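You operate a simulated robot arm through the tools that you are given. There is no shell and no other tool.

The job below is to be done with a simulated robot arm. You get a single attempt, and the scene is never put back.

## Task
Plug the sink and run warm soapy water about a quarter deep.
Fine: mixer knob on red; soap from the green bottle, put back; tap off; spill no more than a splash. Set down upright: green bottle.

The check looks at the end state, three seconds after you hand in, the way a careful person would. Anything else that was tipped, shoved, dropped, spilled or broken makes it a failure.

## Robot
A 7-joint arm with a two-finger parallel gripper, fixed in place. Base frame: the origin is on the floor under the middle of its stand, x ahead of it, y to its left, z up; the work surface is at about z = 0.69. Lengths are in m, angles in degrees, forces in N, time in s.
With the tool pointing down near the work surface it reaches from about 0.1 to 0.88 m from the base axis. Its first joint turns from -115.0 to 115.0 degrees. Payload 3.91 kg.
The TCP is the grasp point between the finger pads, 0.03 m short of the fingertips. In the tool frame z runs along the fingers and y along their closing line. The gripper opens to 0.11 m. The fingers are 0.02 m wide and 0.01 m thick; the gripper's body (0.048 by 0.112 m) begins 0.055 m behind the TCP.
Orientation is told as [roll, pitch, yaw] about the base's x, y, z axes, in that order, counted from this pose: with the fingers straight down and closing along the base's y, the tool's x points along the base's -x, its y along +y and its z along -z.

## Interface
- The arm moves only by the tool jog_arm. Its arguments are lists of equal length, an entry for each row: "slide": the shift along the tool's x, y, z in mm, a list of three; "dr": the turn, a rotation vector about the tool's x, y, z in degrees, a list of three; "claw": the opening, from 0 (shut) to 1 (fully open). In form: {"slide": [[dx, dy, dz], ...], "dr": [[wx, wy, wz], ...], "claw": [claw, ...]}. A call has 1 to 20 rows; each row shifts and turns the commanded pose from where the row before left it, along the tool's axes as they then stand. Each row takes 0.2 s and may step no farther than 0.05 m and 8.6 degrees from the row before; otherwise, or with a gripper value out of range, the whole call is refused. Where a pose cannot be reached the arm comes as near as it can. A force on the tool above 90 N (or 10 N above the force at the start of the call, whichever is more), or a blocked arm, ends the call early, and 0.2 s more pass. Each finger travels about 0.153 m/s and halts on what it meets, pressing with about 43 N; the grip force reading is that of the motor and also rises with nothing between the fingers. The clock runs only during rows and for 0.2 s after the last one: add rows that do not move to give the fingers time. The reply holds the time, the measured pose of the TCP, the force on the tool along the base axes, the opening and the grip force, in the units named above and with some noise, with the torque about the TCP (base axes, N m) and any sound that the robot's microphone picked up, and new pictures: "pictures" is both (left out), scene, wrist or none.
- Cameras (640 x 400 px; columns grow to the right, rows downward): "scene" is fixed at [0.2208, 0.5117, 1.6177]; the picture's right is [-0.37, -0.93, 0.00], its down [-0.80, 0.32, -0.51] and it looks along [0.48, -0.19, -0.86] (base axes); focal length 313 px, centre (320, 200). "wrist" rides on the gripper at [0.073, 0.017, -0.103] in the tool frame; the picture's right is [-0.23, 0.97, 0.00], its down [-0.76, -0.18, -0.62] and it looks along [-0.61, -0.14, 0.78] (tool axes); focal length 222 px, centre (320, 200). There is no depth. A picture from a camera that has moved, and an enlarged one, comes with that camera's place and axes in the base frame and with its lens. The place of the scene camera against the robot may be out by one fixed shift of up to 0.025 m in any direction.
- raise_lower(by): slides the trunk up (or, below 0, down) by that many m; the arm rides with it, the base frame stays. It gives what a move gives, with no picture.
- inspect(camera, box): a new picture of the part [left, top, right, bottom] of that camera's present view, enlarged. It takes no simulated time.
- close_job(): hands the job in; it is judged then, once.

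Nothing tells you positions but the pictures and the camera data. Unless the task says otherwise, let go and move clear before handing in.

The tools are called after ">>>" by a JSON object that holds its "op" and its "data". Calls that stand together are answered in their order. jog_arm: Moves the arm, as the interface text tells. Its arguments: {"type":"object","properties":{"slide":{"type":"array","items":{"type":"array","items":{"type":"number"}}},"dr":{"type":"array","items":{"type":"array","items":{"type":"number"}}},"claw":{"type":"array","items":{"type":"number"}},"pictures":{"type":"string","enum":["both","scene","wrist","none"]}},"required":["slide","dr","claw"]} The other tools are called the same way: raise_lower (by) moves the trunk up or down; inspect (camera, box) takes an enlarged picture of a part of a camera's view; close_job () hands the job in.

At the start:

```text
time_s: 0.0
tcp_pos: [0.5338, 0.0315, 1.1373]
tool_rot: [0.0, 0.0, -0.1]
force: [0.4, 0.1, 0.6]
moment: [0.01, -0.02, -0.03]
finger_gap: 0.1102
grasp_force: 0.1
trunk travel left (down, up): [-0.8, 0.19]
```

scene: 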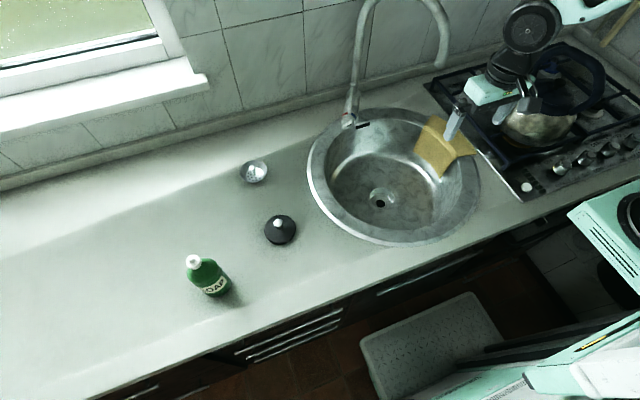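
wrist: 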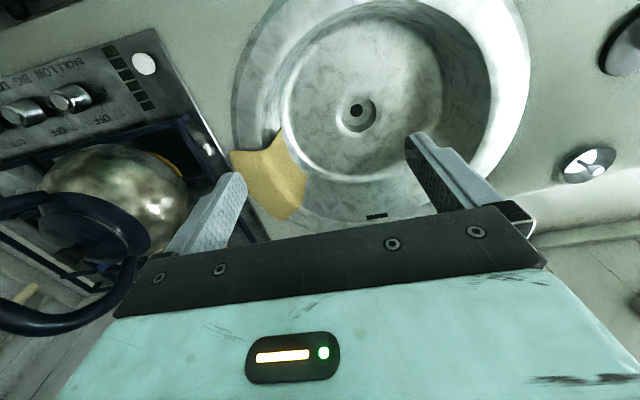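

I see a sink with a drain hole, a faucet behind it, a sponge/cloth on the rim, a black plug with a knob on the counter, a green soap bottle, and a silver mixer knob with markings. I'll enlarge each of these before moving.

>>> {"op": "inspect", "data": {"camera": "scene", "box": [160, 140, 320, 320]}}

>>> {"op": "inspect", "data": {"camera": "scene", "box": [300, 0, 500, 250]}}

>>> {"op": "inspect", "data": {"camera": "scene", "box": [225, 145, 285, 195]}}

>>> {"op": "inspect", "data": {"camera": "wrist", "box": [220, 0, 640, 240]}}

>>> {"op": "inspect", "data": {"camera": "scene", "box": [440, 0, 640, 200]}}

```text
2.22 times, centred on (240, 230) of scene
camera zoom: at [0.2208, 0.5117, 1.6177], right [-0.37, -0.93, 0.0], down [-0.8, 0.32, -0.51], along [0.48, -0.19, -0.86], focal length 695 px, centre (498, 133)
```

zoom: 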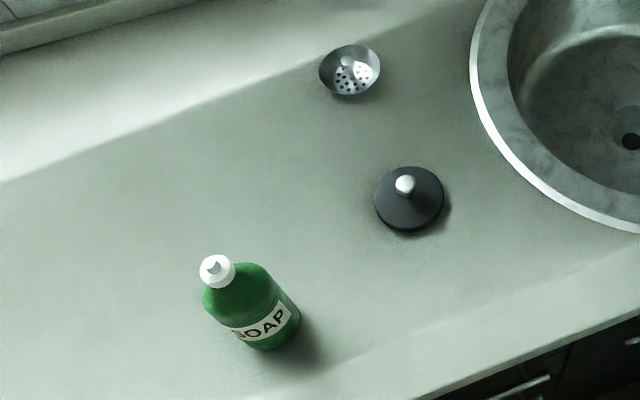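

```text
1.60 times, centred on (400, 125) of scene
camera zoom: at [0.2208, 0.5117, 1.6177], right [-0.37, -0.93, 0.0], down [-0.8, 0.32, -0.51], along [0.48, -0.19, -0.86], focal length 500 px, centre (192, 320)
```

zoom: 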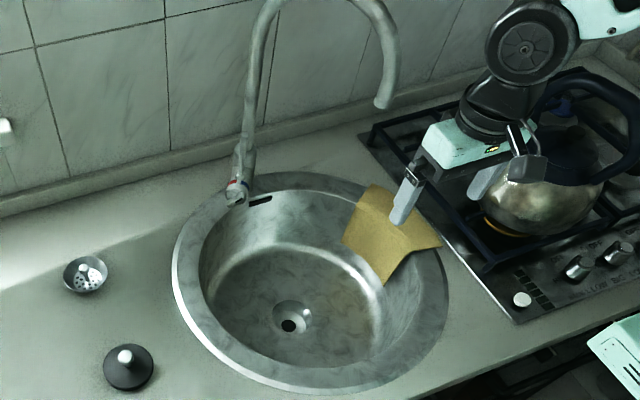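

```text
8.00 times, centred on (255, 170) of scene
camera zoom: at [0.2208, 0.5117, 1.6177], right [-0.37, -0.93, 0.0], down [-0.8, 0.32, -0.51], along [0.48, -0.19, -0.86], focal length 2503 px, centre (840, 440)
```

zoom: 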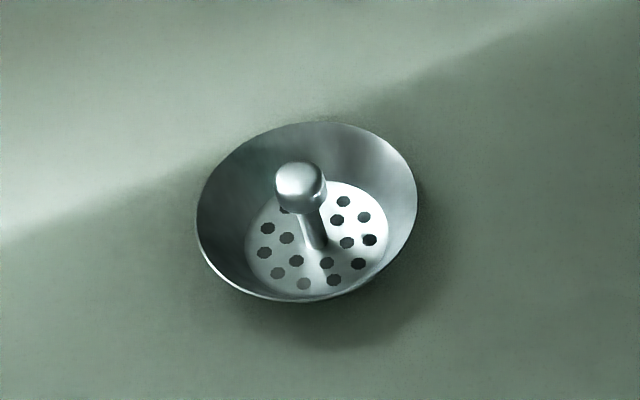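

```text
1.52 times, centred on (430, 120) of wrist
camera zoom: at [0.4608, 0.0482, 1.2402], right [0.23, 0.97, 0.0], down [0.76, -0.18, 0.62], along [0.61, -0.14, -0.78], focal length 338 px, centre (152, 322)
```

zoom: 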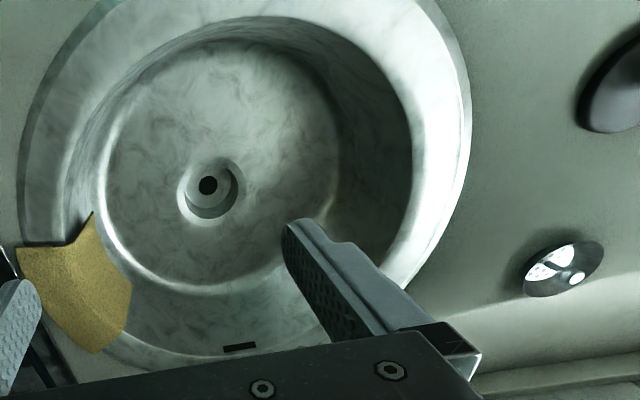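

```text
2.00 times, centred on (540, 100) of scene
camera zoom: at [0.2208, 0.5117, 1.6177], right [-0.37, -0.93, 0.0], down [-0.8, 0.32, -0.51], along [0.48, -0.19, -0.86], focal length 626 px, centre (-120, 400)
```

zoom: 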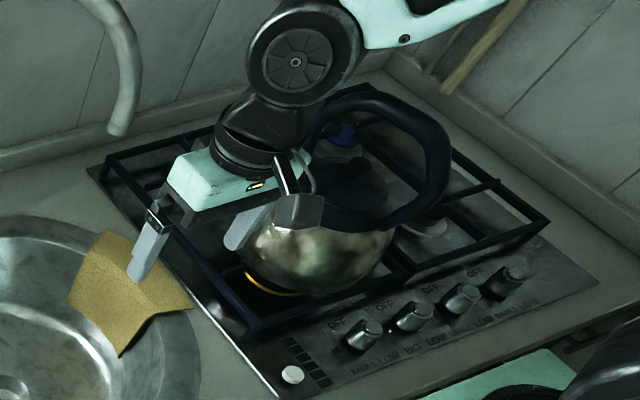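

The black stopper is the plug and the perforated silver cup is a strainer, so I won't use the strainer. Next I look closely at the tap's base, where red and blue marks show.

>>> {"op": "inspect", "data": {"camera": "scene", "box": [325, 80, 385, 135]}}

>>> {"op": "inspect", "data": {"camera": "scene", "box": [335, 105, 365, 135]}}

>>> {"op": "inspect", "data": {"camera": "scene", "box": [340, 160, 420, 220]}}

>>> {"op": "inspect", "data": {"camera": "scene", "box": [250, 200, 310, 255]}}

>>> {"op": "inspect", "data": {"camera": "scene", "box": [170, 240, 250, 310]}}

```text
7.27 times, centred on (355, 108) of scene
camera zoom: at [0.2208, 0.5117, 1.6177], right [-0.37, -0.93, 0.0], down [-0.8, 0.32, -0.51], along [0.48, -0.19, -0.86], focal length 2275 px, centre (66, 873)
```

zoom: 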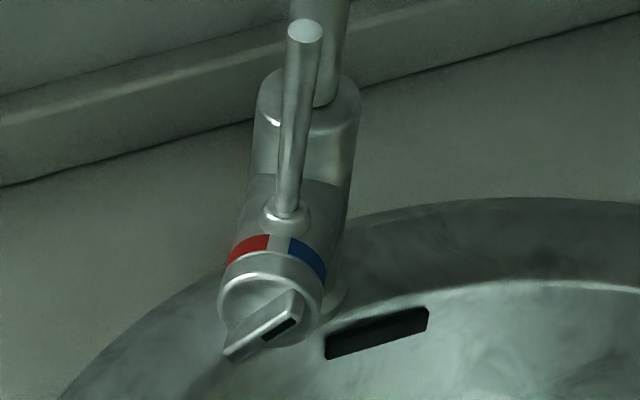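

```text
13.33 times, centred on (350, 120) of scene
camera zoom: at [0.2208, 0.5117, 1.6177], right [-0.37, -0.93, 0.0], down [-0.8, 0.32, -0.51], along [0.48, -0.19, -0.86], focal length 4171 px, centre (-80, 1267)
```

zoom: 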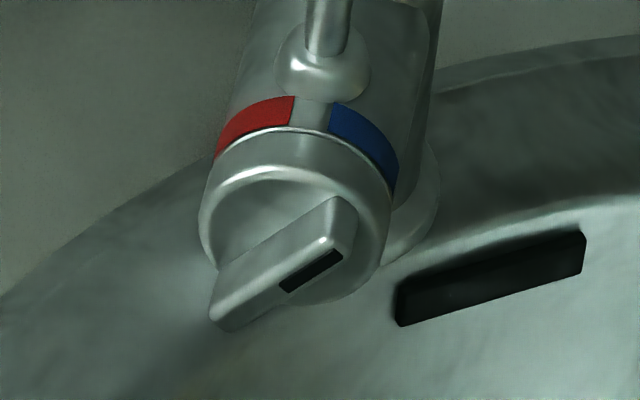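

```text
6.67 times, centred on (380, 190) of scene
camera zoom: at [0.2208, 0.5117, 1.6177], right [-0.37, -0.93, 0.0], down [-0.8, 0.32, -0.51], along [0.48, -0.19, -0.86], focal length 2086 px, centre (-80, 267)
```

zoom: 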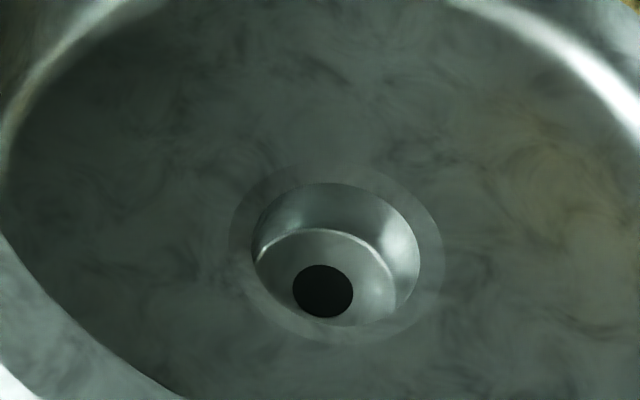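

```text
7.27 times, centred on (280, 228) of scene
camera zoom: at [0.2208, 0.5117, 1.6177], right [-0.37, -0.93, 0.0], down [-0.8, 0.32, -0.51], along [0.48, -0.19, -0.86], focal length 2275 px, centre (611, 0)
```

zoom: 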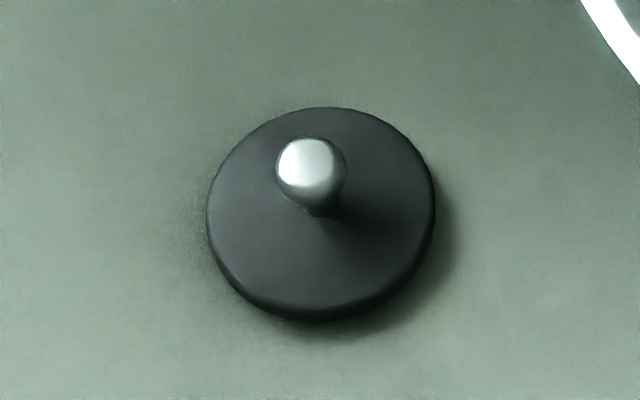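

```text
5.71 times, centred on (210, 275) of scene
camera zoom: at [0.2208, 0.5117, 1.6177], right [-0.37, -0.93, 0.0], down [-0.8, 0.32, -0.51], along [0.48, -0.19, -0.86], focal length 1788 px, centre (949, -229)
```

zoom: 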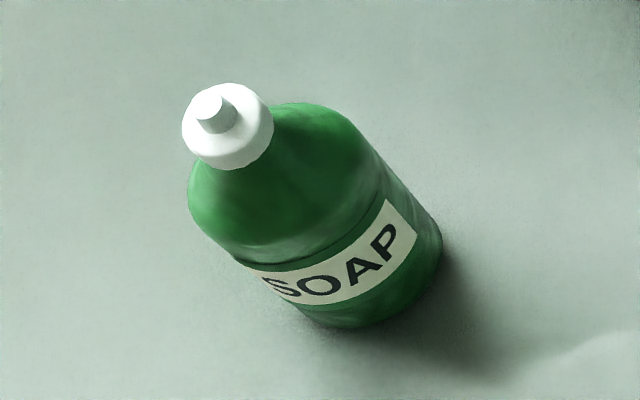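

By intersecting sightlines from both cameras, I put the counter near z≈0.88 rather than 0.69, with the sink floor near 0.68. The sink centre is about (0.66, 0.11), the tap about (0.82, 0.19), the plug (0.58, 0.47) and the bottle (0.50, 0.66). I'll slide sideways, staying short of the spout, and tilt to look at the tap.

>>> {"op": "jog_arm", "data": {"slide": [[0, 50, 0], [0, 50, 0], [0, 50, 0], [0, 50, 0], [0, 0, 0]], "dr": [[0, -6, 0], [0, -6, 0], [0, -6, 0], [0, -6, 0], [0, 0, 0]], "claw": [1, 1, 1, 1, 1]}}

```text
time_s: 1.2
tcp_pos: [0.5329, 0.2306, 1.1375]
tool_rot: [0.0, -24.2, 0.0]
force: [1.0, -0.1, 0.1]
moment: [0.03, 0.0, 0.01]
finger_gap: 0.1101
grasp_force: 0.0
trunk travel left (down, up): [-0.8, 0.19]
camera wrist: at [0.4242, 0.2472, 1.2027], right [0.21, 0.97, 0.09], down [0.44, -0.18, 0.88], along [0.87, -0.14, -0.47], focal length 222 px, centre (320, 200)
```

scene: 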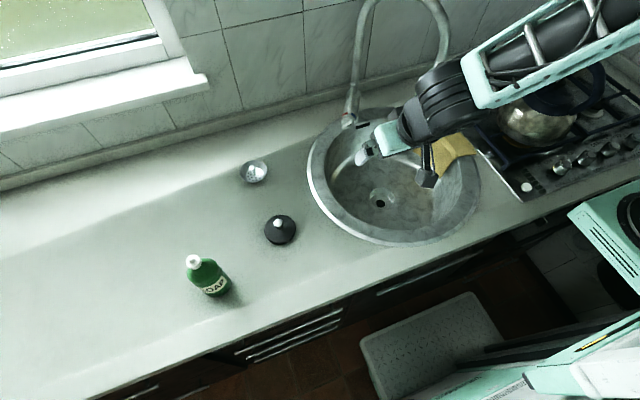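
wrist: 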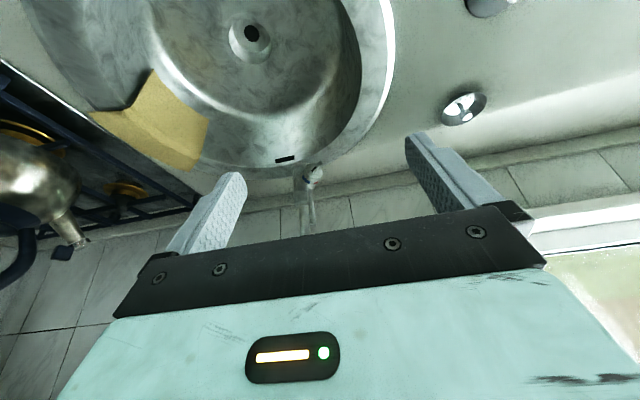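

The tap is now visible, upside down, between the fingers. I enlarge it to read the knob and lever.

>>> {"op": "inspect", "data": {"camera": "wrist", "box": [270, 140, 350, 240]}}

>>> {"op": "inspect", "data": {"camera": "wrist", "box": [290, 155, 330, 195]}}

>>> {"op": "inspect", "data": {"camera": "wrist", "box": [420, 0, 540, 130]}}

```text
4.00 times, centred on (310, 190) of wrist
camera zoom: at [0.4242, 0.2472, 1.2027], right [0.21, 0.97, 0.09], down [0.44, -0.18, 0.88], along [0.87, -0.14, -0.47], focal length 888 px, centre (360, 240)
```

zoom: 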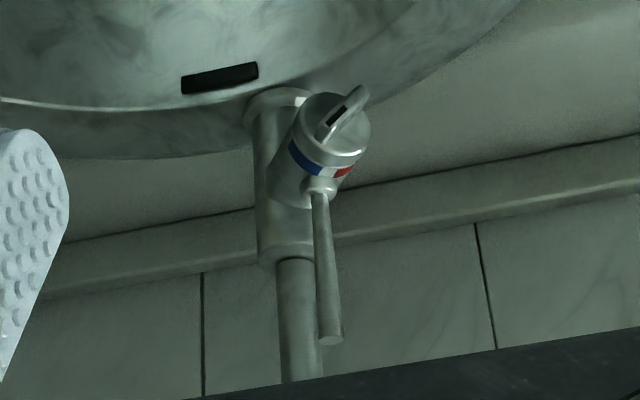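

```text
10.00 times, centred on (310, 175) of wrist
camera zoom: at [0.4242, 0.2472, 1.2027], right [0.21, 0.97, 0.09], down [0.44, -0.18, 0.88], along [0.87, -0.14, -0.47], focal length 2221 px, centre (420, 450)
```

zoom: 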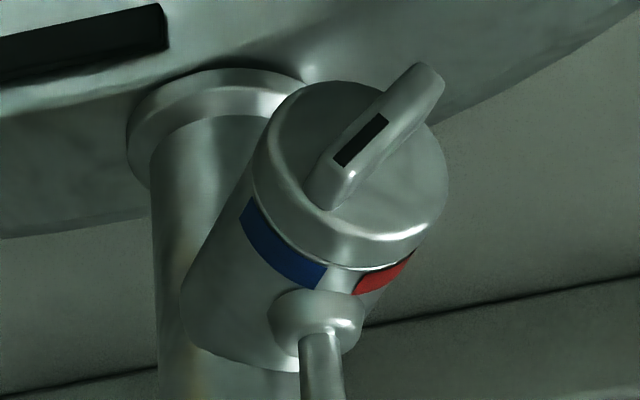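

```text
3.08 times, centred on (480, 65) of wrist
camera zoom: at [0.4242, 0.2472, 1.2027], right [0.21, 0.97, 0.09], down [0.44, -0.18, 0.88], along [0.87, -0.14, -0.47], focal length 684 px, centre (-172, 615)
```

zoom: 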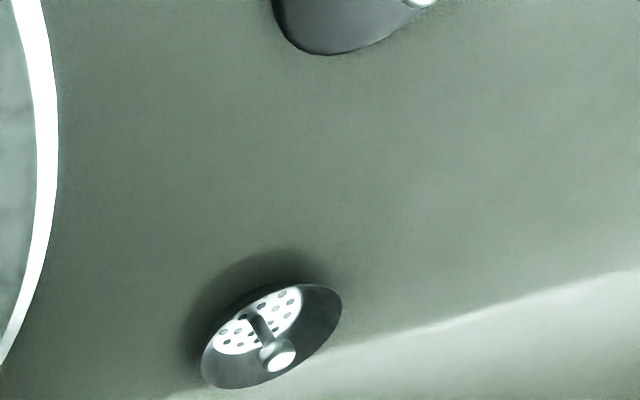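

The tap has a post, a side barrel with an upright lever rod, and an end knob whose black pointer is on the blue side (red is on the +y side). I'll go a little lower and closer for a second view, so I can triangulate these parts accurately.

>>> {"op": "jog_arm", "data": {"slide": [[-4, 7, 31], [-4, 7, 31], [-4, 7, 31], [0, 0, 0]], "dr": [[0, -5, 0], [0, -5, 0], [0, -6, 0], [0, 0, 0]], "claw": [1, 1, 1, 1]}}

```text
time_s: 2.4
tcp_pos: [0.6295, 0.2193, 1.084]
tool_rot: [4.6, -40.1, -9.1]
force: [-0.2, 0.1, 0.5]
moment: [0.0, -0.02, 0.01]
finger_gap: 0.1099
grasp_force: 0.0
trunk travel left (down, up): [-0.8, 0.19]
stopped in row 4: the arm was blocked; the commanded pose is now the measured one
camera wrist: at [0.5083, 0.2472, 1.1182], right [0.28, 0.94, 0.21], down [0.15, -0.25, 0.95], along [0.95, -0.23, -0.22], focal length 222 px, centre (320, 200)
```

scene: 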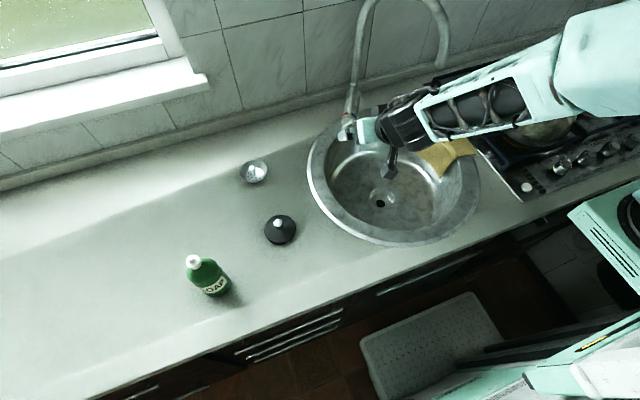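
wrist: 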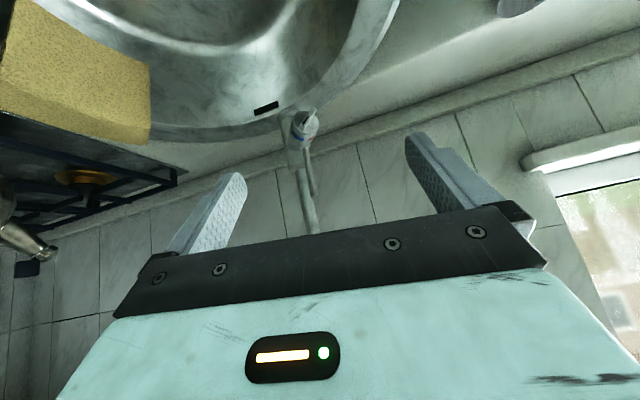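

The arm reported being blocked and ended slightly off the commanded pose. I check for contact between arm and spout before moving again.

>>> {"op": "inspect", "data": {"camera": "scene", "box": [330, 0, 640, 200]}}

>>> {"op": "inspect", "data": {"camera": "wrist", "box": [260, 80, 360, 240]}}

>>> {"op": "inspect", "data": {"camera": "wrist", "box": [280, 100, 330, 150]}}

```text
2.00 times, centred on (485, 100) of scene
camera zoom: at [0.2208, 0.5117, 1.6177], right [-0.37, -0.93, 0.0], down [-0.8, 0.32, -0.51], along [0.48, -0.19, -0.86], focal length 626 px, centre (-10, 400)
```

zoom: 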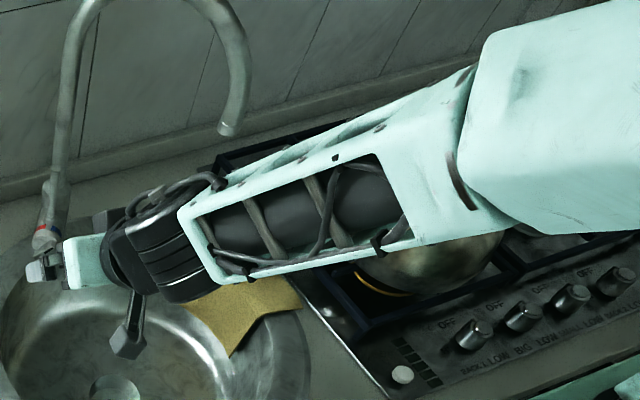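

```text
2.50 times, centred on (310, 160) of wrist
camera zoom: at [0.5083, 0.2472, 1.1182], right [0.28, 0.94, 0.21], down [0.15, -0.25, 0.95], along [0.95, -0.23, -0.22], focal length 555 px, centre (345, 300)
```

zoom: 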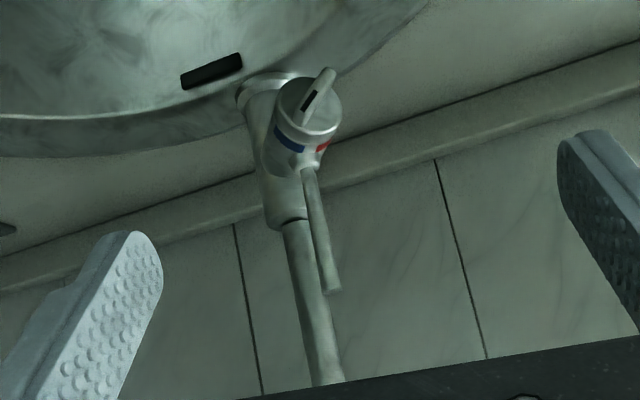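

```text
8.00 times, centred on (305, 125) of wrist
camera zoom: at [0.5083, 0.2472, 1.1182], right [0.28, 0.94, 0.21], down [0.15, -0.25, 0.95], along [0.95, -0.23, -0.22], focal length 1777 px, centre (440, 800)
```

zoom: 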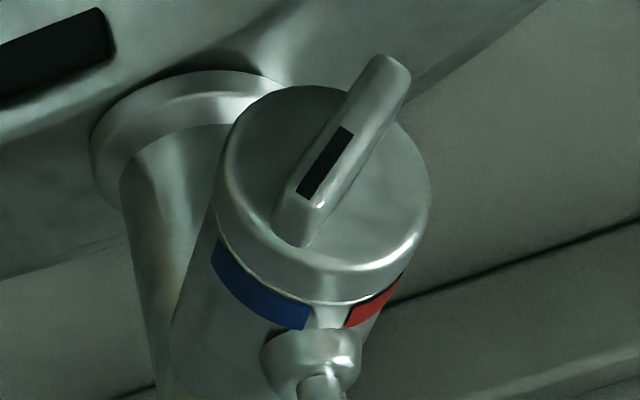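

No contact is visible between arm and spout, so this looks like a joint limit. I now have the tap geometry: knob about (0.785, 0.185, 0.945), lever from about (0.81, 0.17, 0.965) to (0.86, 0.153, 1.02). I'll back off, return to vertical and move over the black plug at about (0.57, 0.47).

>>> {"op": "jog_arm", "data": {"slide": [[0, 0, -40], [0, 0, -40], [0, 35, 0], [0, 40, 0], [0, 40, 0], [0, 40, 0], [0, 40, 0], [5, 22, 20], [5, 22, 20], [0, 0, 0]], "dr": [[0, 0, 0], [0, 0, 0], [0.24, 8.06, -1.42], [0.24, 8.06, -1.42], [0.24, 8.06, -1.42], [0.24, 8.06, -1.42], [0.24, 8.06, -1.42], [0, 0, 0], [0, 0, 0], [0, 0, 0]], "claw": [1, 1, 1, 1, 1, 1, 1, 1, 1, 1]}}

```text
time_s: 4.6
tcp_pos: [0.5767, 0.4592, 1.1009]
tool_rot: [-1.0, 0.2, 0.1]
force: [-0.9, 0.5, 0.2]
moment: [-0.03, 0.02, 0.01]
finger_gap: 0.1102
grasp_force: 0.0
trunk travel left (down, up): [-0.8, 0.19]
camera wrist: at [0.5045, 0.4774, 1.205], right [0.22, 0.97, -0.02], down [0.76, -0.17, 0.62], along [0.6, -0.15, -0.78], focal length 222 px, centre (320, 200)
```

scene: 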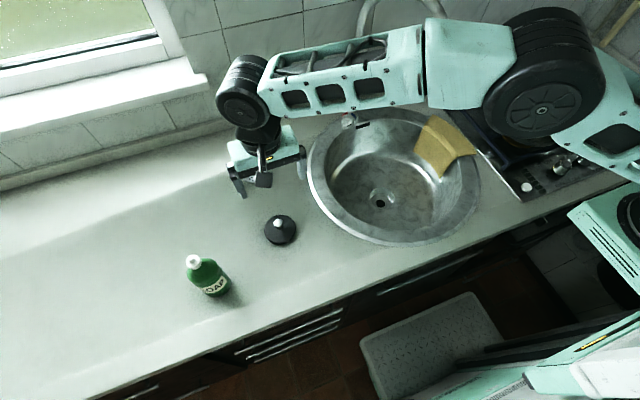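
wrist: 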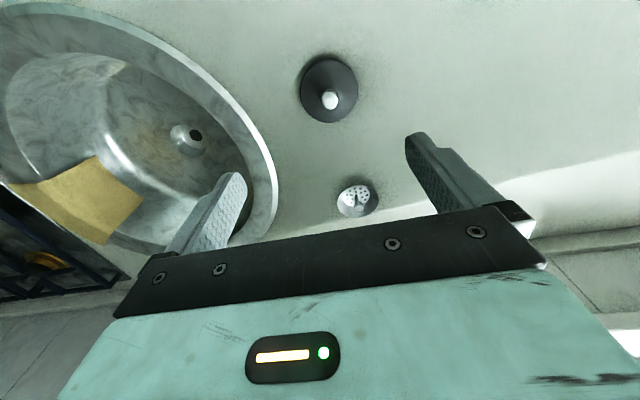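

The arm is clear, with its forearm in front of the spout, and the plug sits about 1 cm toward +y from the tool. I enlarge the plug and drain to judge their shapes before grasping.

>>> {"op": "inspect", "data": {"camera": "wrist", "box": [280, 40, 380, 140]}}

>>> {"op": "inspect", "data": {"camera": "wrist", "box": [150, 100, 230, 170]}}

>>> {"op": "inspect", "data": {"camera": "scene", "box": [200, 0, 640, 250]}}

```text
4.00 times, centred on (330, 90) of wrist
camera zoom: at [0.5045, 0.4774, 1.205], right [0.22, 0.97, -0.02], down [0.76, -0.17, 0.62], along [0.6, -0.15, -0.78], focal length 888 px, centre (280, 640)
```

zoom: 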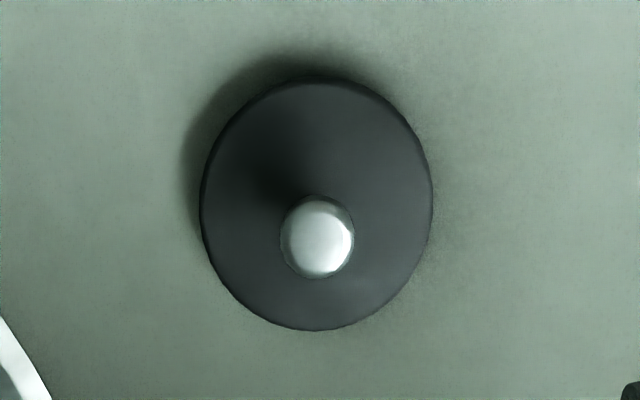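

```text
5.71 times, centred on (190, 135) of wrist
camera zoom: at [0.5045, 0.4774, 1.205], right [0.22, 0.97, -0.02], down [0.76, -0.17, 0.62], along [0.6, -0.15, -0.78], focal length 1269 px, centre (1063, 571)
```

zoom: 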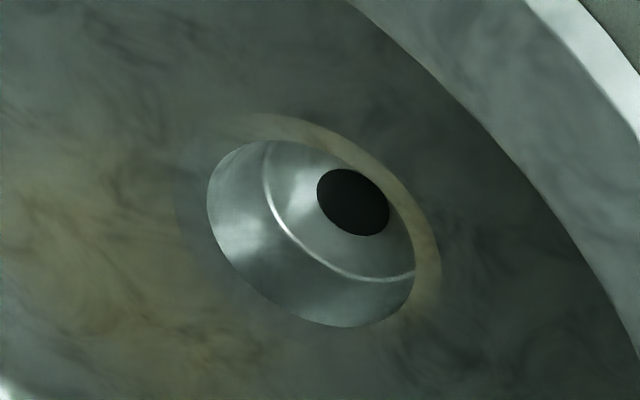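

```text
1.45 times, centred on (420, 125) of scene
camera zoom: at [0.2208, 0.5117, 1.6177], right [-0.37, -0.93, 0.0], down [-0.8, 0.32, -0.51], along [0.48, -0.19, -0.86], focal length 455 px, centre (174, 309)
```

zoom: 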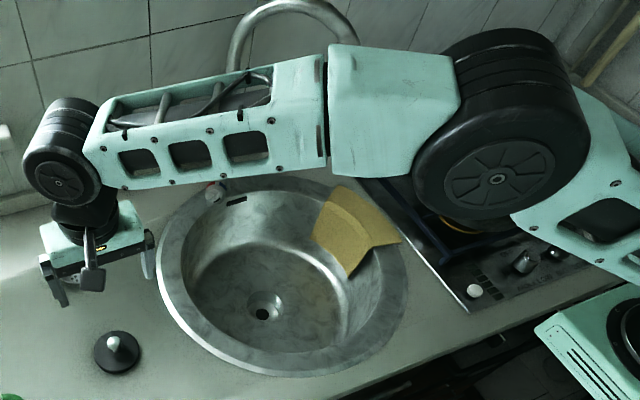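

The plug is about 80 mm across with a ball knob, and the drain cup is slightly wider, about 87 mm. I centre over the knob and descend to just above it.

>>> {"op": "jog_arm", "data": {"slide": [[1, 11, 40], [0, 0, 45], [0, 0, 45], [0, 0, 20], [0, 0, 0]], "dr": [[-1, 0, 0], [0, 0, 0], [0, 0, 0], [0, 0, 0], [0, 0, 0]], "claw": [1, 1, 0.8, 0.6, 0.6]}}

```text
time_s: 5.8
tcp_pos: [0.5775, 0.4709, 0.952]
tool_rot: [0.1, 0.0, 0.1]
force: [0.7, -1.2, -0.8]
moment: [0.01, 0.03, 0.01]
finger_gap: 0.0661
grasp_force: 0.1
trunk travel left (down, up): [-0.8, 0.19]
camera wrist: at [0.5043, 0.4866, 1.056], right [0.22, 0.97, 0.0], down [0.76, -0.18, 0.62], along [0.61, -0.14, -0.78], focal length 222 px, centre (320, 200)
```

scene: 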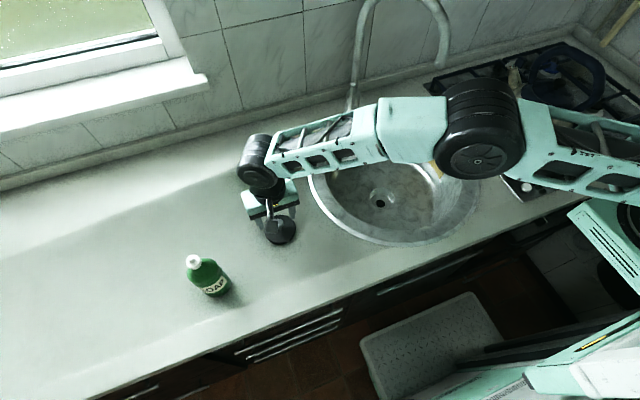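
wrist: 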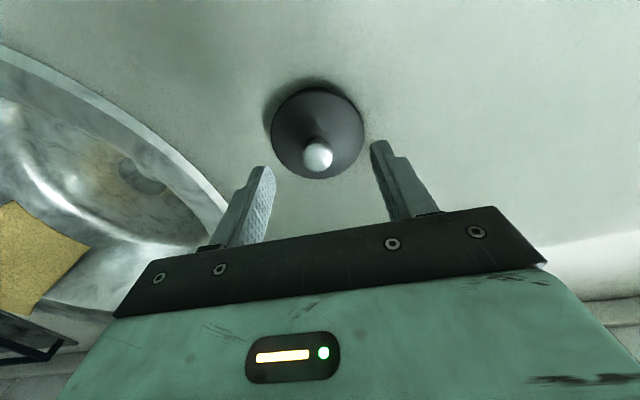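

The knob lies between the fingers at about z≈0.905. I lower in steps so the fingertips stop just above the plug disc.

>>> {"op": "jog_arm", "data": {"slide": [[0, -2, 25], [0, 0, 12], [0, 0, 0]], "dr": [[0, 0, 0], [0, 0, 0], [0, 0, 0]], "claw": [0.6, 0.6, 0.6], "pictures": "wrist"}}

```text
time_s: 6.6
tcp_pos: [0.5775, 0.4669, 0.9158]
tool_rot: [0.1, 0.1, 0.2]
force: [-0.1, 0.4, -0.7]
moment: [0.01, -0.02, -0.01]
finger_gap: 0.0661
grasp_force: 0.0
trunk travel left (down, up): [-0.8, 0.19]
camera wrist: at [0.5049, 0.4833, 1.0197], right [0.22, 0.97, 0.0], down [0.76, -0.18, 0.62], along [0.61, -0.14, -0.78], focal length 222 px, centre (320, 200)
```

wrist: 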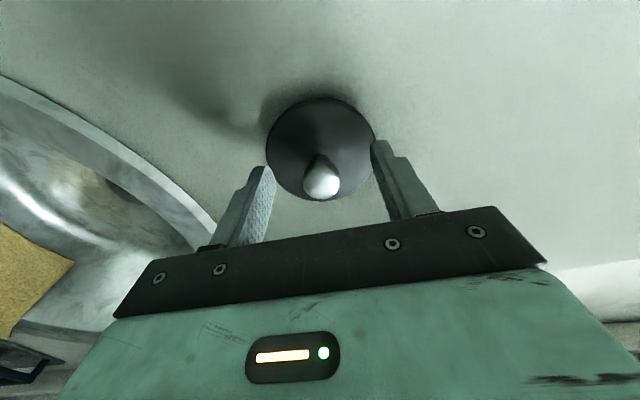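

The knob is level with the finger pads. I lower 6 mm more and close on it.

>>> {"op": "jog_arm", "data": {"slide": [[0, 0, 6], [0, 0, 0], [0, 0, 0], [0, 0, 0], [0, 0, 0]], "dr": [[0, 0, 0], [0, 0, 0], [0, 0, 0], [0, 0, 0], [0, 0, 0]], "claw": [0.6, 0.4, 0.2, 0, 0], "pictures": "wrist"}}

```text
time_s: 7.8
tcp_pos: [0.5779, 0.4679, 0.9108]
tool_rot: [0.1, 0.2, 0.2]
force: [0.5, 0.0, 0.5]
moment: [0.02, -0.02, 0.03]
finger_gap: 0.0221
grasp_force: 43.2
trunk travel left (down, up): [-0.8, 0.19]
camera wrist: at [0.5049, 0.4837, 1.0136], right [0.22, 0.97, 0.0], down [0.76, -0.18, 0.62], along [0.61, -0.14, -0.78], focal length 222 px, centre (320, 200)
```

wrist: 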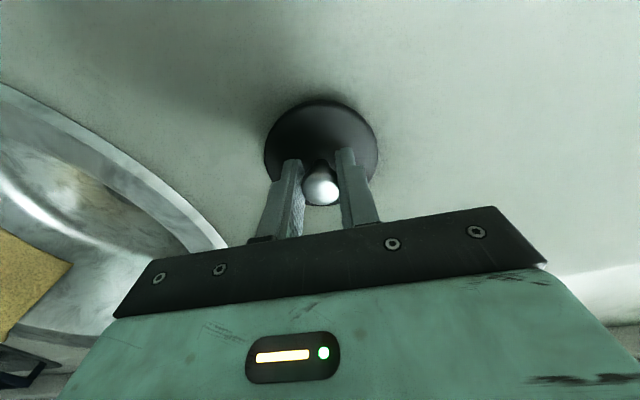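

The knob is held firmly (gap 22 mm). I lift it clear of the counter and check that it hangs straight.

>>> {"op": "jog_arm", "data": {"slide": [[0, 0, -20], [0, 0, -40], [0, 0, 0]], "dr": [[0, 0, 0], [0, 0, 0], [0, 0, 0]], "claw": [0, 0, 0]}}

```text
time_s: 8.6
tcp_pos: [0.5779, 0.4666, 0.9687]
tool_rot: [0.1, 0.3, 0.2]
force: [-0.4, 0.4, 0.3]
moment: [-0.03, -0.01, -0.02]
finger_gap: 0.022
grasp_force: 42.8
trunk travel left (down, up): [-0.8, 0.19]
camera wrist: at [0.5039, 0.4819, 1.073], right [0.22, 0.97, 0.0], down [0.76, -0.18, 0.62], along [0.6, -0.14, -0.78], focal length 222 px, centre (320, 200)
```

scene: 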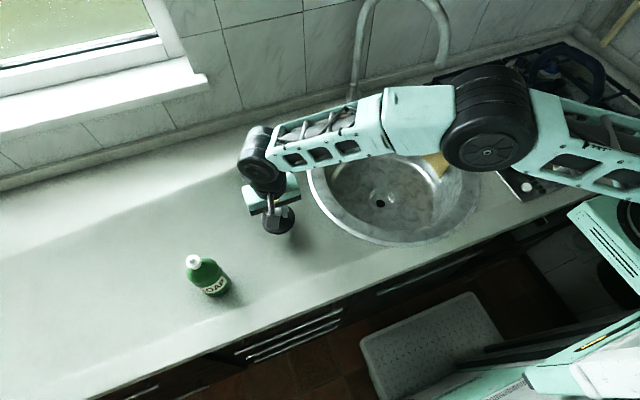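
wrist: 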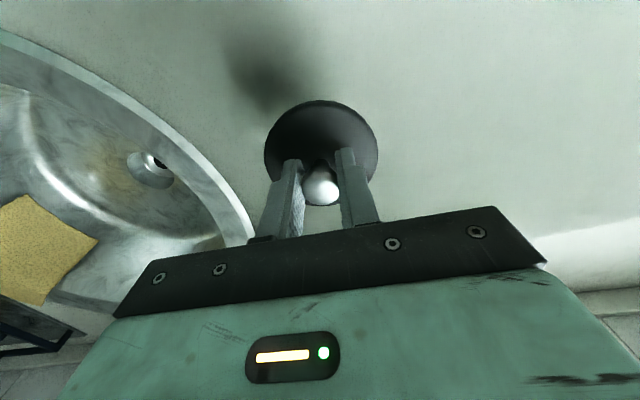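

The plug hangs straight in the grip. I take a closer look at the drain to pin down its position and depth before carrying the plug over.

>>> {"op": "inspect", "data": {"camera": "wrist", "box": [110, 130, 200, 200]}}

>>> {"op": "inspect", "data": {"camera": "wrist", "box": [250, 80, 390, 220]}}

```text
5.71 times, centred on (155, 165) of wrist
camera zoom: at [0.5039, 0.4819, 1.073], right [0.22, 0.97, 0.0], down [0.76, -0.18, 0.62], along [0.6, -0.14, -0.78], focal length 1269 px, centre (1263, 400)
```

zoom: 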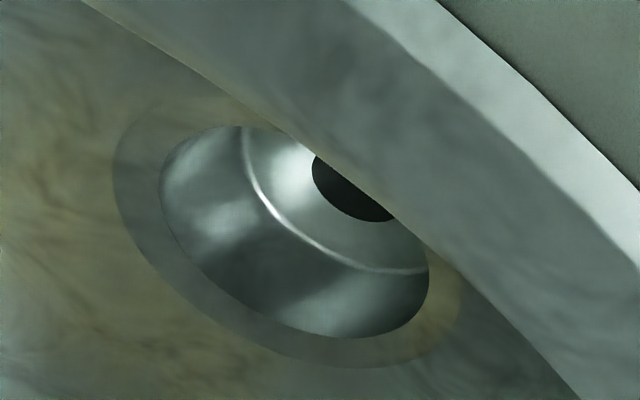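

```text
2.86 times, centred on (320, 150) of wrist
camera zoom: at [0.5039, 0.4819, 1.073], right [0.22, 0.97, 0.0], down [0.76, -0.18, 0.62], along [0.6, -0.14, -0.78], focal length 635 px, centre (320, 343)
```

zoom: 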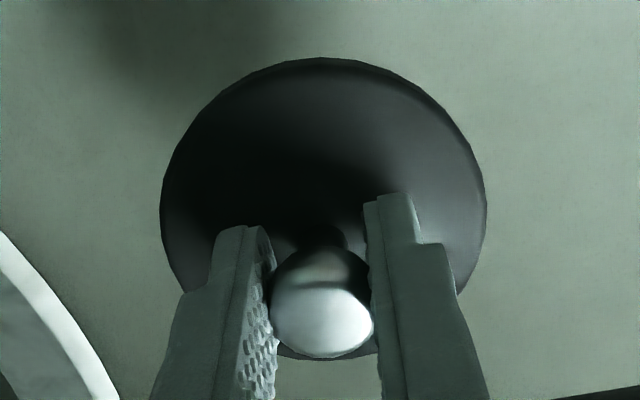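

The drain cup's top centre triangulates to about (0.652, 0.0995, 0.687), consistent across three views. I carry the plug around the near side of the sink, keeping short of the spout.

>>> {"op": "jog_arm", "data": {"slide": [[12, -40, 0], [12, -45, 0], [12, -45, 0], [10, -45, 0], [0, 0, 0]], "dr": [[0, 0, 0], [0, 0, 0], [0, 0, 0], [0, 0, 0], [0, 0, 0]], "claw": [0, 0, 0, 0, 0]}}

```text
time_s: 9.8
tcp_pos: [0.5302, 0.2911, 0.971]
tool_rot: [0.1, 0.1, 0.2]
force: [0.0, 0.0, -0.1]
moment: [-0.03, 0.02, 0.03]
finger_gap: 0.0223
grasp_force: 43.2
trunk travel left (down, up): [-0.8, 0.19]
camera wrist: at [0.4582, 0.3068, 1.0756], right [0.22, 0.97, 0.0], down [0.76, -0.18, 0.62], along [0.61, -0.14, -0.78], focal length 222 px, centre (320, 200)
```

scene: 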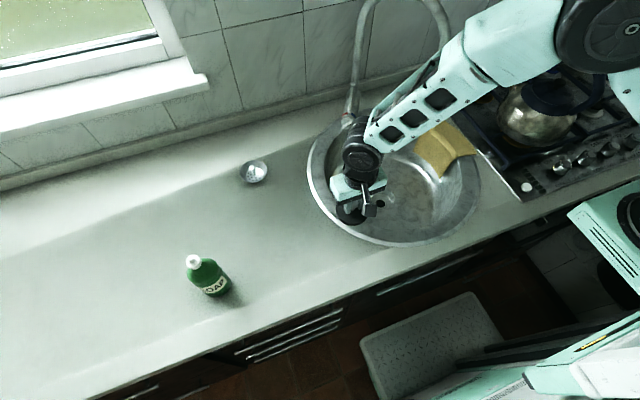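
wrist: 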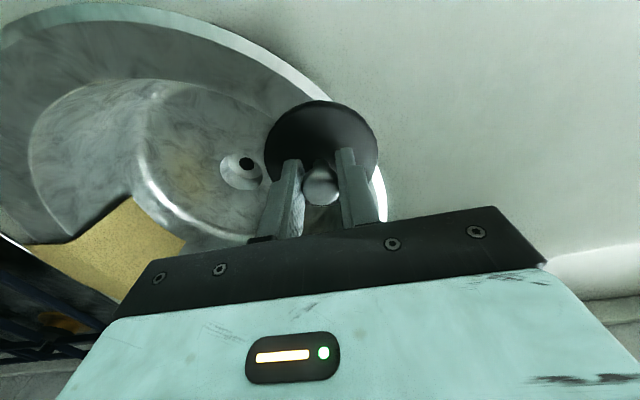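

The plug is above the left part of the bowl and everything is clear. I continue to the near side of the bowl, then start lowering inside it.

>>> {"op": "jog_arm", "data": {"slide": [[5, -40, 0], [5, -40, 0], [0, -35, 0], [0, 0, 0]], "dr": [[0, 0, 0], [0, 0, 0], [0, 0, 0], [0, 0, 0]], "claw": [0, 0, 0, 0]}}

```text
time_s: 10.8
tcp_pos: [0.5206, 0.1753, 0.9698]
tool_rot: [-0.1, 0.1, 0.2]
force: [-0.6, -0.8, -0.7]
moment: [-0.01, 0.03, -0.01]
finger_gap: 0.0221
grasp_force: 43.5
trunk travel left (down, up): [-0.8, 0.19]
camera wrist: at [0.4489, 0.1912, 1.0739], right [0.22, 0.97, 0.0], down [0.76, -0.18, 0.62], along [0.61, -0.14, -0.78], focal length 222 px, centre (320, 200)
```

scene: 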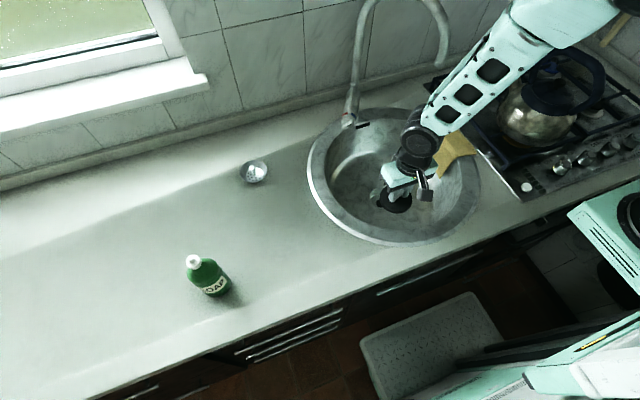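
wrist: 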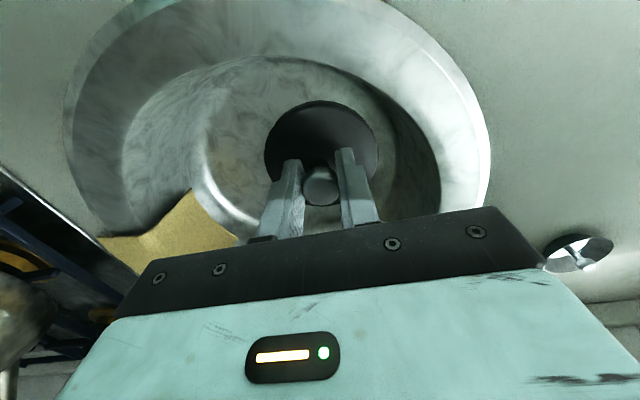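

I move slightly inward, then lower into the bowl so the hand ends up well beneath the spout before going to the centre.

>>> {"op": "jog_arm", "data": {"slide": [[-25, -25, 0], [0, 0, 48], [0, 0, 48], [-5, -5, 40], [0, 0, 0]], "dr": [[0, 0, 0], [0, 0, 0], [0, 0, 0], [0, 0, 0], [0, 0, 0]], "claw": [0, 0, 0, 0, 0]}}

```text
time_s: 12.0
tcp_pos: [0.5514, 0.1473, 0.8321]
tool_rot: [0.1, 0.1, 0.2]
force: [-0.2, 0.5, -0.4]
moment: [-0.01, 0.0, -0.01]
finger_gap: 0.022
grasp_force: 42.7
trunk travel left (down, up): [-0.8, 0.19]
camera wrist: at [0.4784, 0.1634, 0.9365], right [0.22, 0.97, 0.0], down [0.76, -0.18, 0.62], along [0.61, -0.14, -0.78], focal length 222 px, centre (320, 200)
```

scene: 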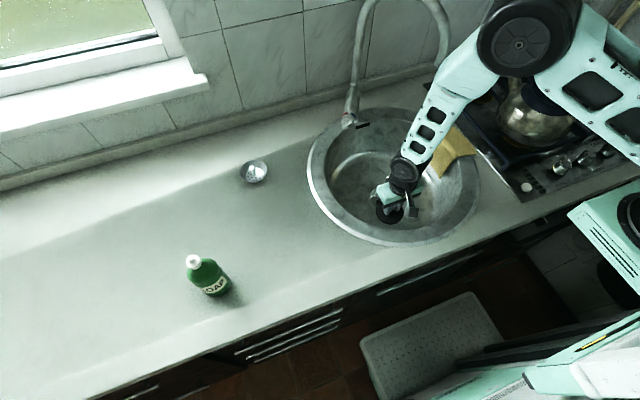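
wrist: 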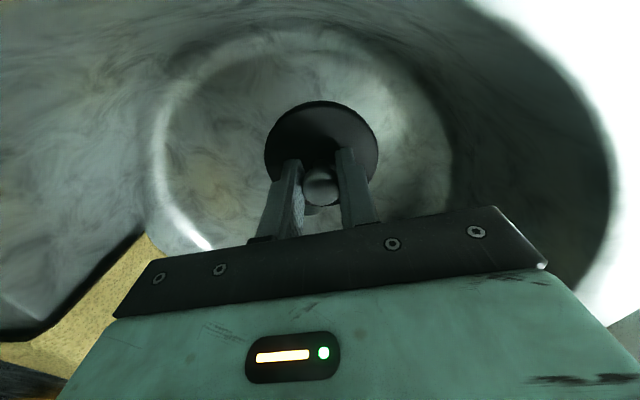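

The hand is inside the bowl, but the forearm would be steep and close to the spout outlet over the drain. I'll go back up and lower the trunk by the same amount, which flattens the forearm and lets it pass under the spout.

>>> {"op": "jog_arm", "data": {"slide": [[0, 0, -46], [0, 0, -46], [0, 0, -46], [0, 0, 0]], "dr": [[0, 0, 0], [0, 0, 0], [0, 0, 0], [0, 0, 0]], "claw": [0, 0, 0, 0], "pictures": "none"}}

>>> {"op": "raise_lower", "data": {"by": -0.13}}

>>> {"op": "inspect", "data": {"camera": "scene", "box": [0, 0, 640, 400]}}

```text
time_s: 13.0
tcp_pos: [0.5505, 0.149, 0.97]
tool_rot: [0.1, 0.3, 0.2]
force: [0.3, -0.2, -0.2]
moment: [-0.01, 0.02, -0.02]
finger_gap: 0.022
grasp_force: 43.2
trunk travel left (down, up): [-0.8, 0.19]
```

```text
time_s: 14.6
tcp_pos: [0.5519, 0.1494, 0.8391]
tool_rot: [0.1, 0.1, 0.3]
force: [-0.5, 0.5, -0.6]
moment: [-0.02, 0.02, -0.02]
finger_gap: 0.0218
grasp_force: 43.4
trunk travel left (down, up): [-0.67, 0.32]
```

```text
1.00 times, centred on (320, 200) of scene (not enlarged: the box is as wide or as high as the picture)
camera zoom: at [0.2208, 0.5117, 1.6177], right [-0.37, -0.93, 0.0], down [-0.8, 0.32, -0.51], along [0.48, -0.19, -0.86], focal length 313 px, centre (320, 200)
```

zoom: 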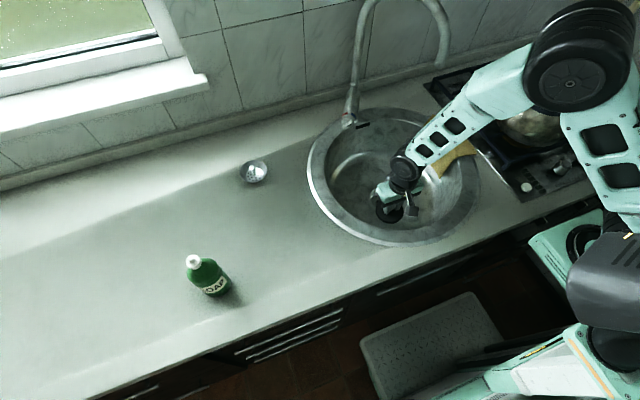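

The forearm is now flatter and comes in from the right, below the spout. I move toward the drain centre while keeping the plug just above the floor.

>>> {"op": "jog_arm", "data": {"slide": [[-30, -15, 15], [-30, -15, 10], [0, 0, 0]], "dr": [[0, 0, 0], [0, 0, 0], [0, 0, 0]], "claw": [0, 0, 0]}}

```text
time_s: 15.4
tcp_pos: [0.6117, 0.1199, 0.8155]
tool_rot: [0.2, 0.3, 0.2]
force: [-0.1, -0.7, -1.2]
moment: [0.03, -0.01, -0.02]
finger_gap: 0.0219
grasp_force: 43.3
trunk travel left (down, up): [-0.67, 0.32]
camera wrist: at [0.5385, 0.1358, 0.9182], right [0.22, 0.97, 0.0], down [0.76, -0.18, 0.62], along [0.61, -0.14, -0.78], focal length 222 px, centre (320, 200)
```

scene: 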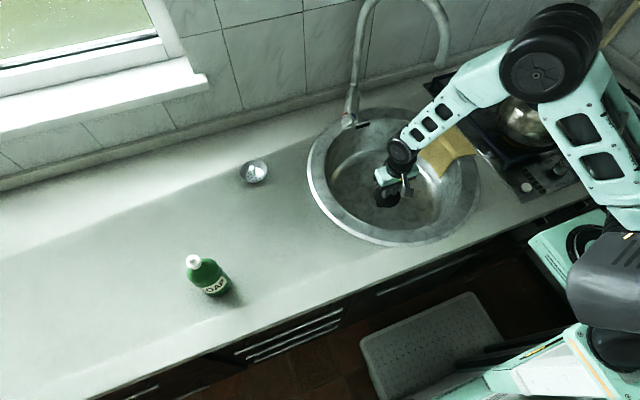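
wrist: 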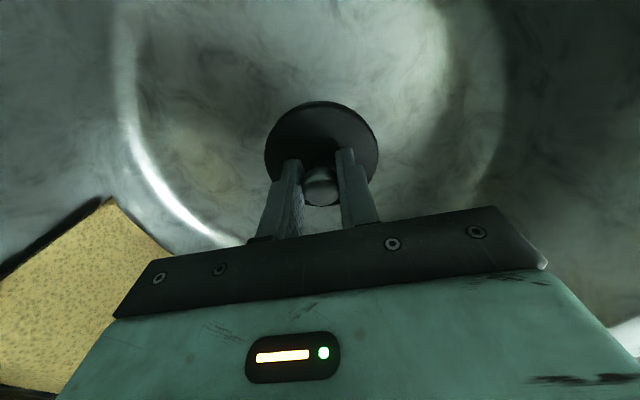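

Clearance is still fine. I continue to directly above the drain.

>>> {"op": "jog_arm", "data": {"slide": [[-25, -12, 10], [-17, -8, 10], [0, 0, 0]], "dr": [[0, 0, 0], [0, 0, 0], [0, 0, 0]], "claw": [0, 0, 0]}}

>>> {"op": "inspect", "data": {"camera": "scene", "box": [340, 0, 560, 240]}}

```text
time_s: 16.2
tcp_pos: [0.6535, 0.0993, 0.7932]
tool_rot: [0.1, 0.2, 0.2]
force: [0.0, 0.8, -1.5]
moment: [-0.03, 0.04, 0.0]
finger_gap: 0.022
grasp_force: 43.4
trunk travel left (down, up): [-0.67, 0.32]
camera wrist: at [0.5798, 0.1154, 0.8979], right [0.22, 0.97, 0.0], down [0.76, -0.18, 0.62], along [0.6, -0.14, -0.78], focal length 222 px, centre (320, 200)
```

scene: 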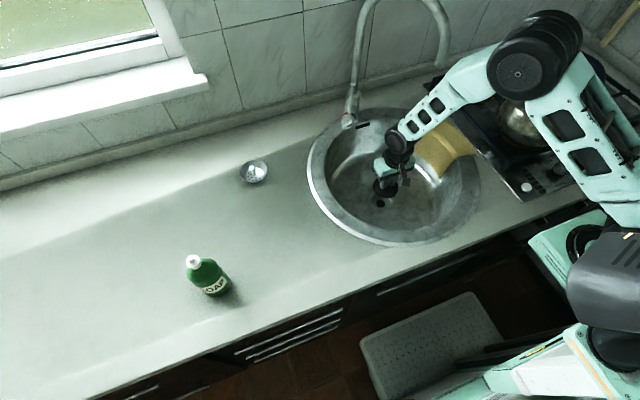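
wrist: 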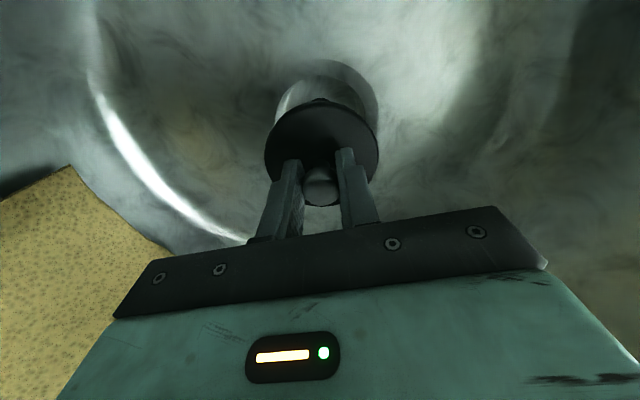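

```text
1.67 times, centred on (450, 120) of scene
camera zoom: at [0.2208, 0.5117, 1.6177], right [-0.37, -0.93, 0.0], down [-0.8, 0.32, -0.51], along [0.48, -0.19, -0.86], focal length 521 px, centre (103, 333)
```

zoom: 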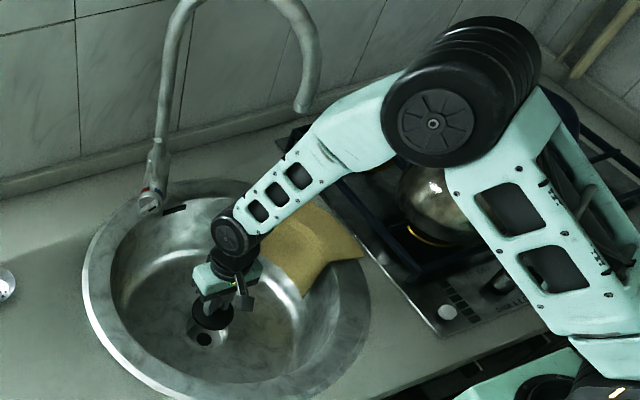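

The plug is above the drain. I enlarge the wrist view to check its centring before lowering.

>>> {"op": "inspect", "data": {"camera": "wrist", "box": [240, 40, 400, 220]}}

>>> {"op": "inspect", "data": {"camera": "scene", "box": [350, 150, 430, 230]}}

```text
2.22 times, centred on (320, 130) of wrist
camera zoom: at [0.5798, 0.1154, 0.8979], right [0.22, 0.97, 0.0], down [0.76, -0.18, 0.62], along [0.6, -0.14, -0.78], focal length 494 px, centre (320, 356)
```

zoom: 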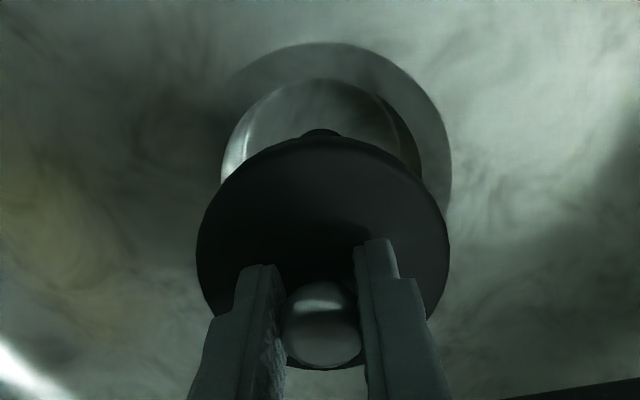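

```text
5.00 times, centred on (390, 190) of scene
camera zoom: at [0.2208, 0.5117, 1.6177], right [-0.37, -0.93, 0.0], down [-0.8, 0.32, -0.51], along [0.48, -0.19, -0.86], focal length 1564 px, centre (-30, 250)
```

zoom: 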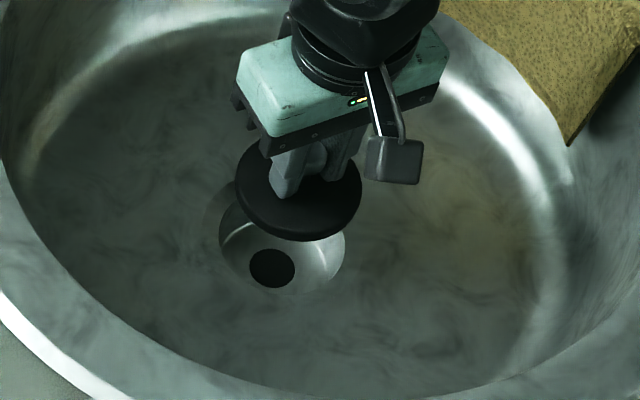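

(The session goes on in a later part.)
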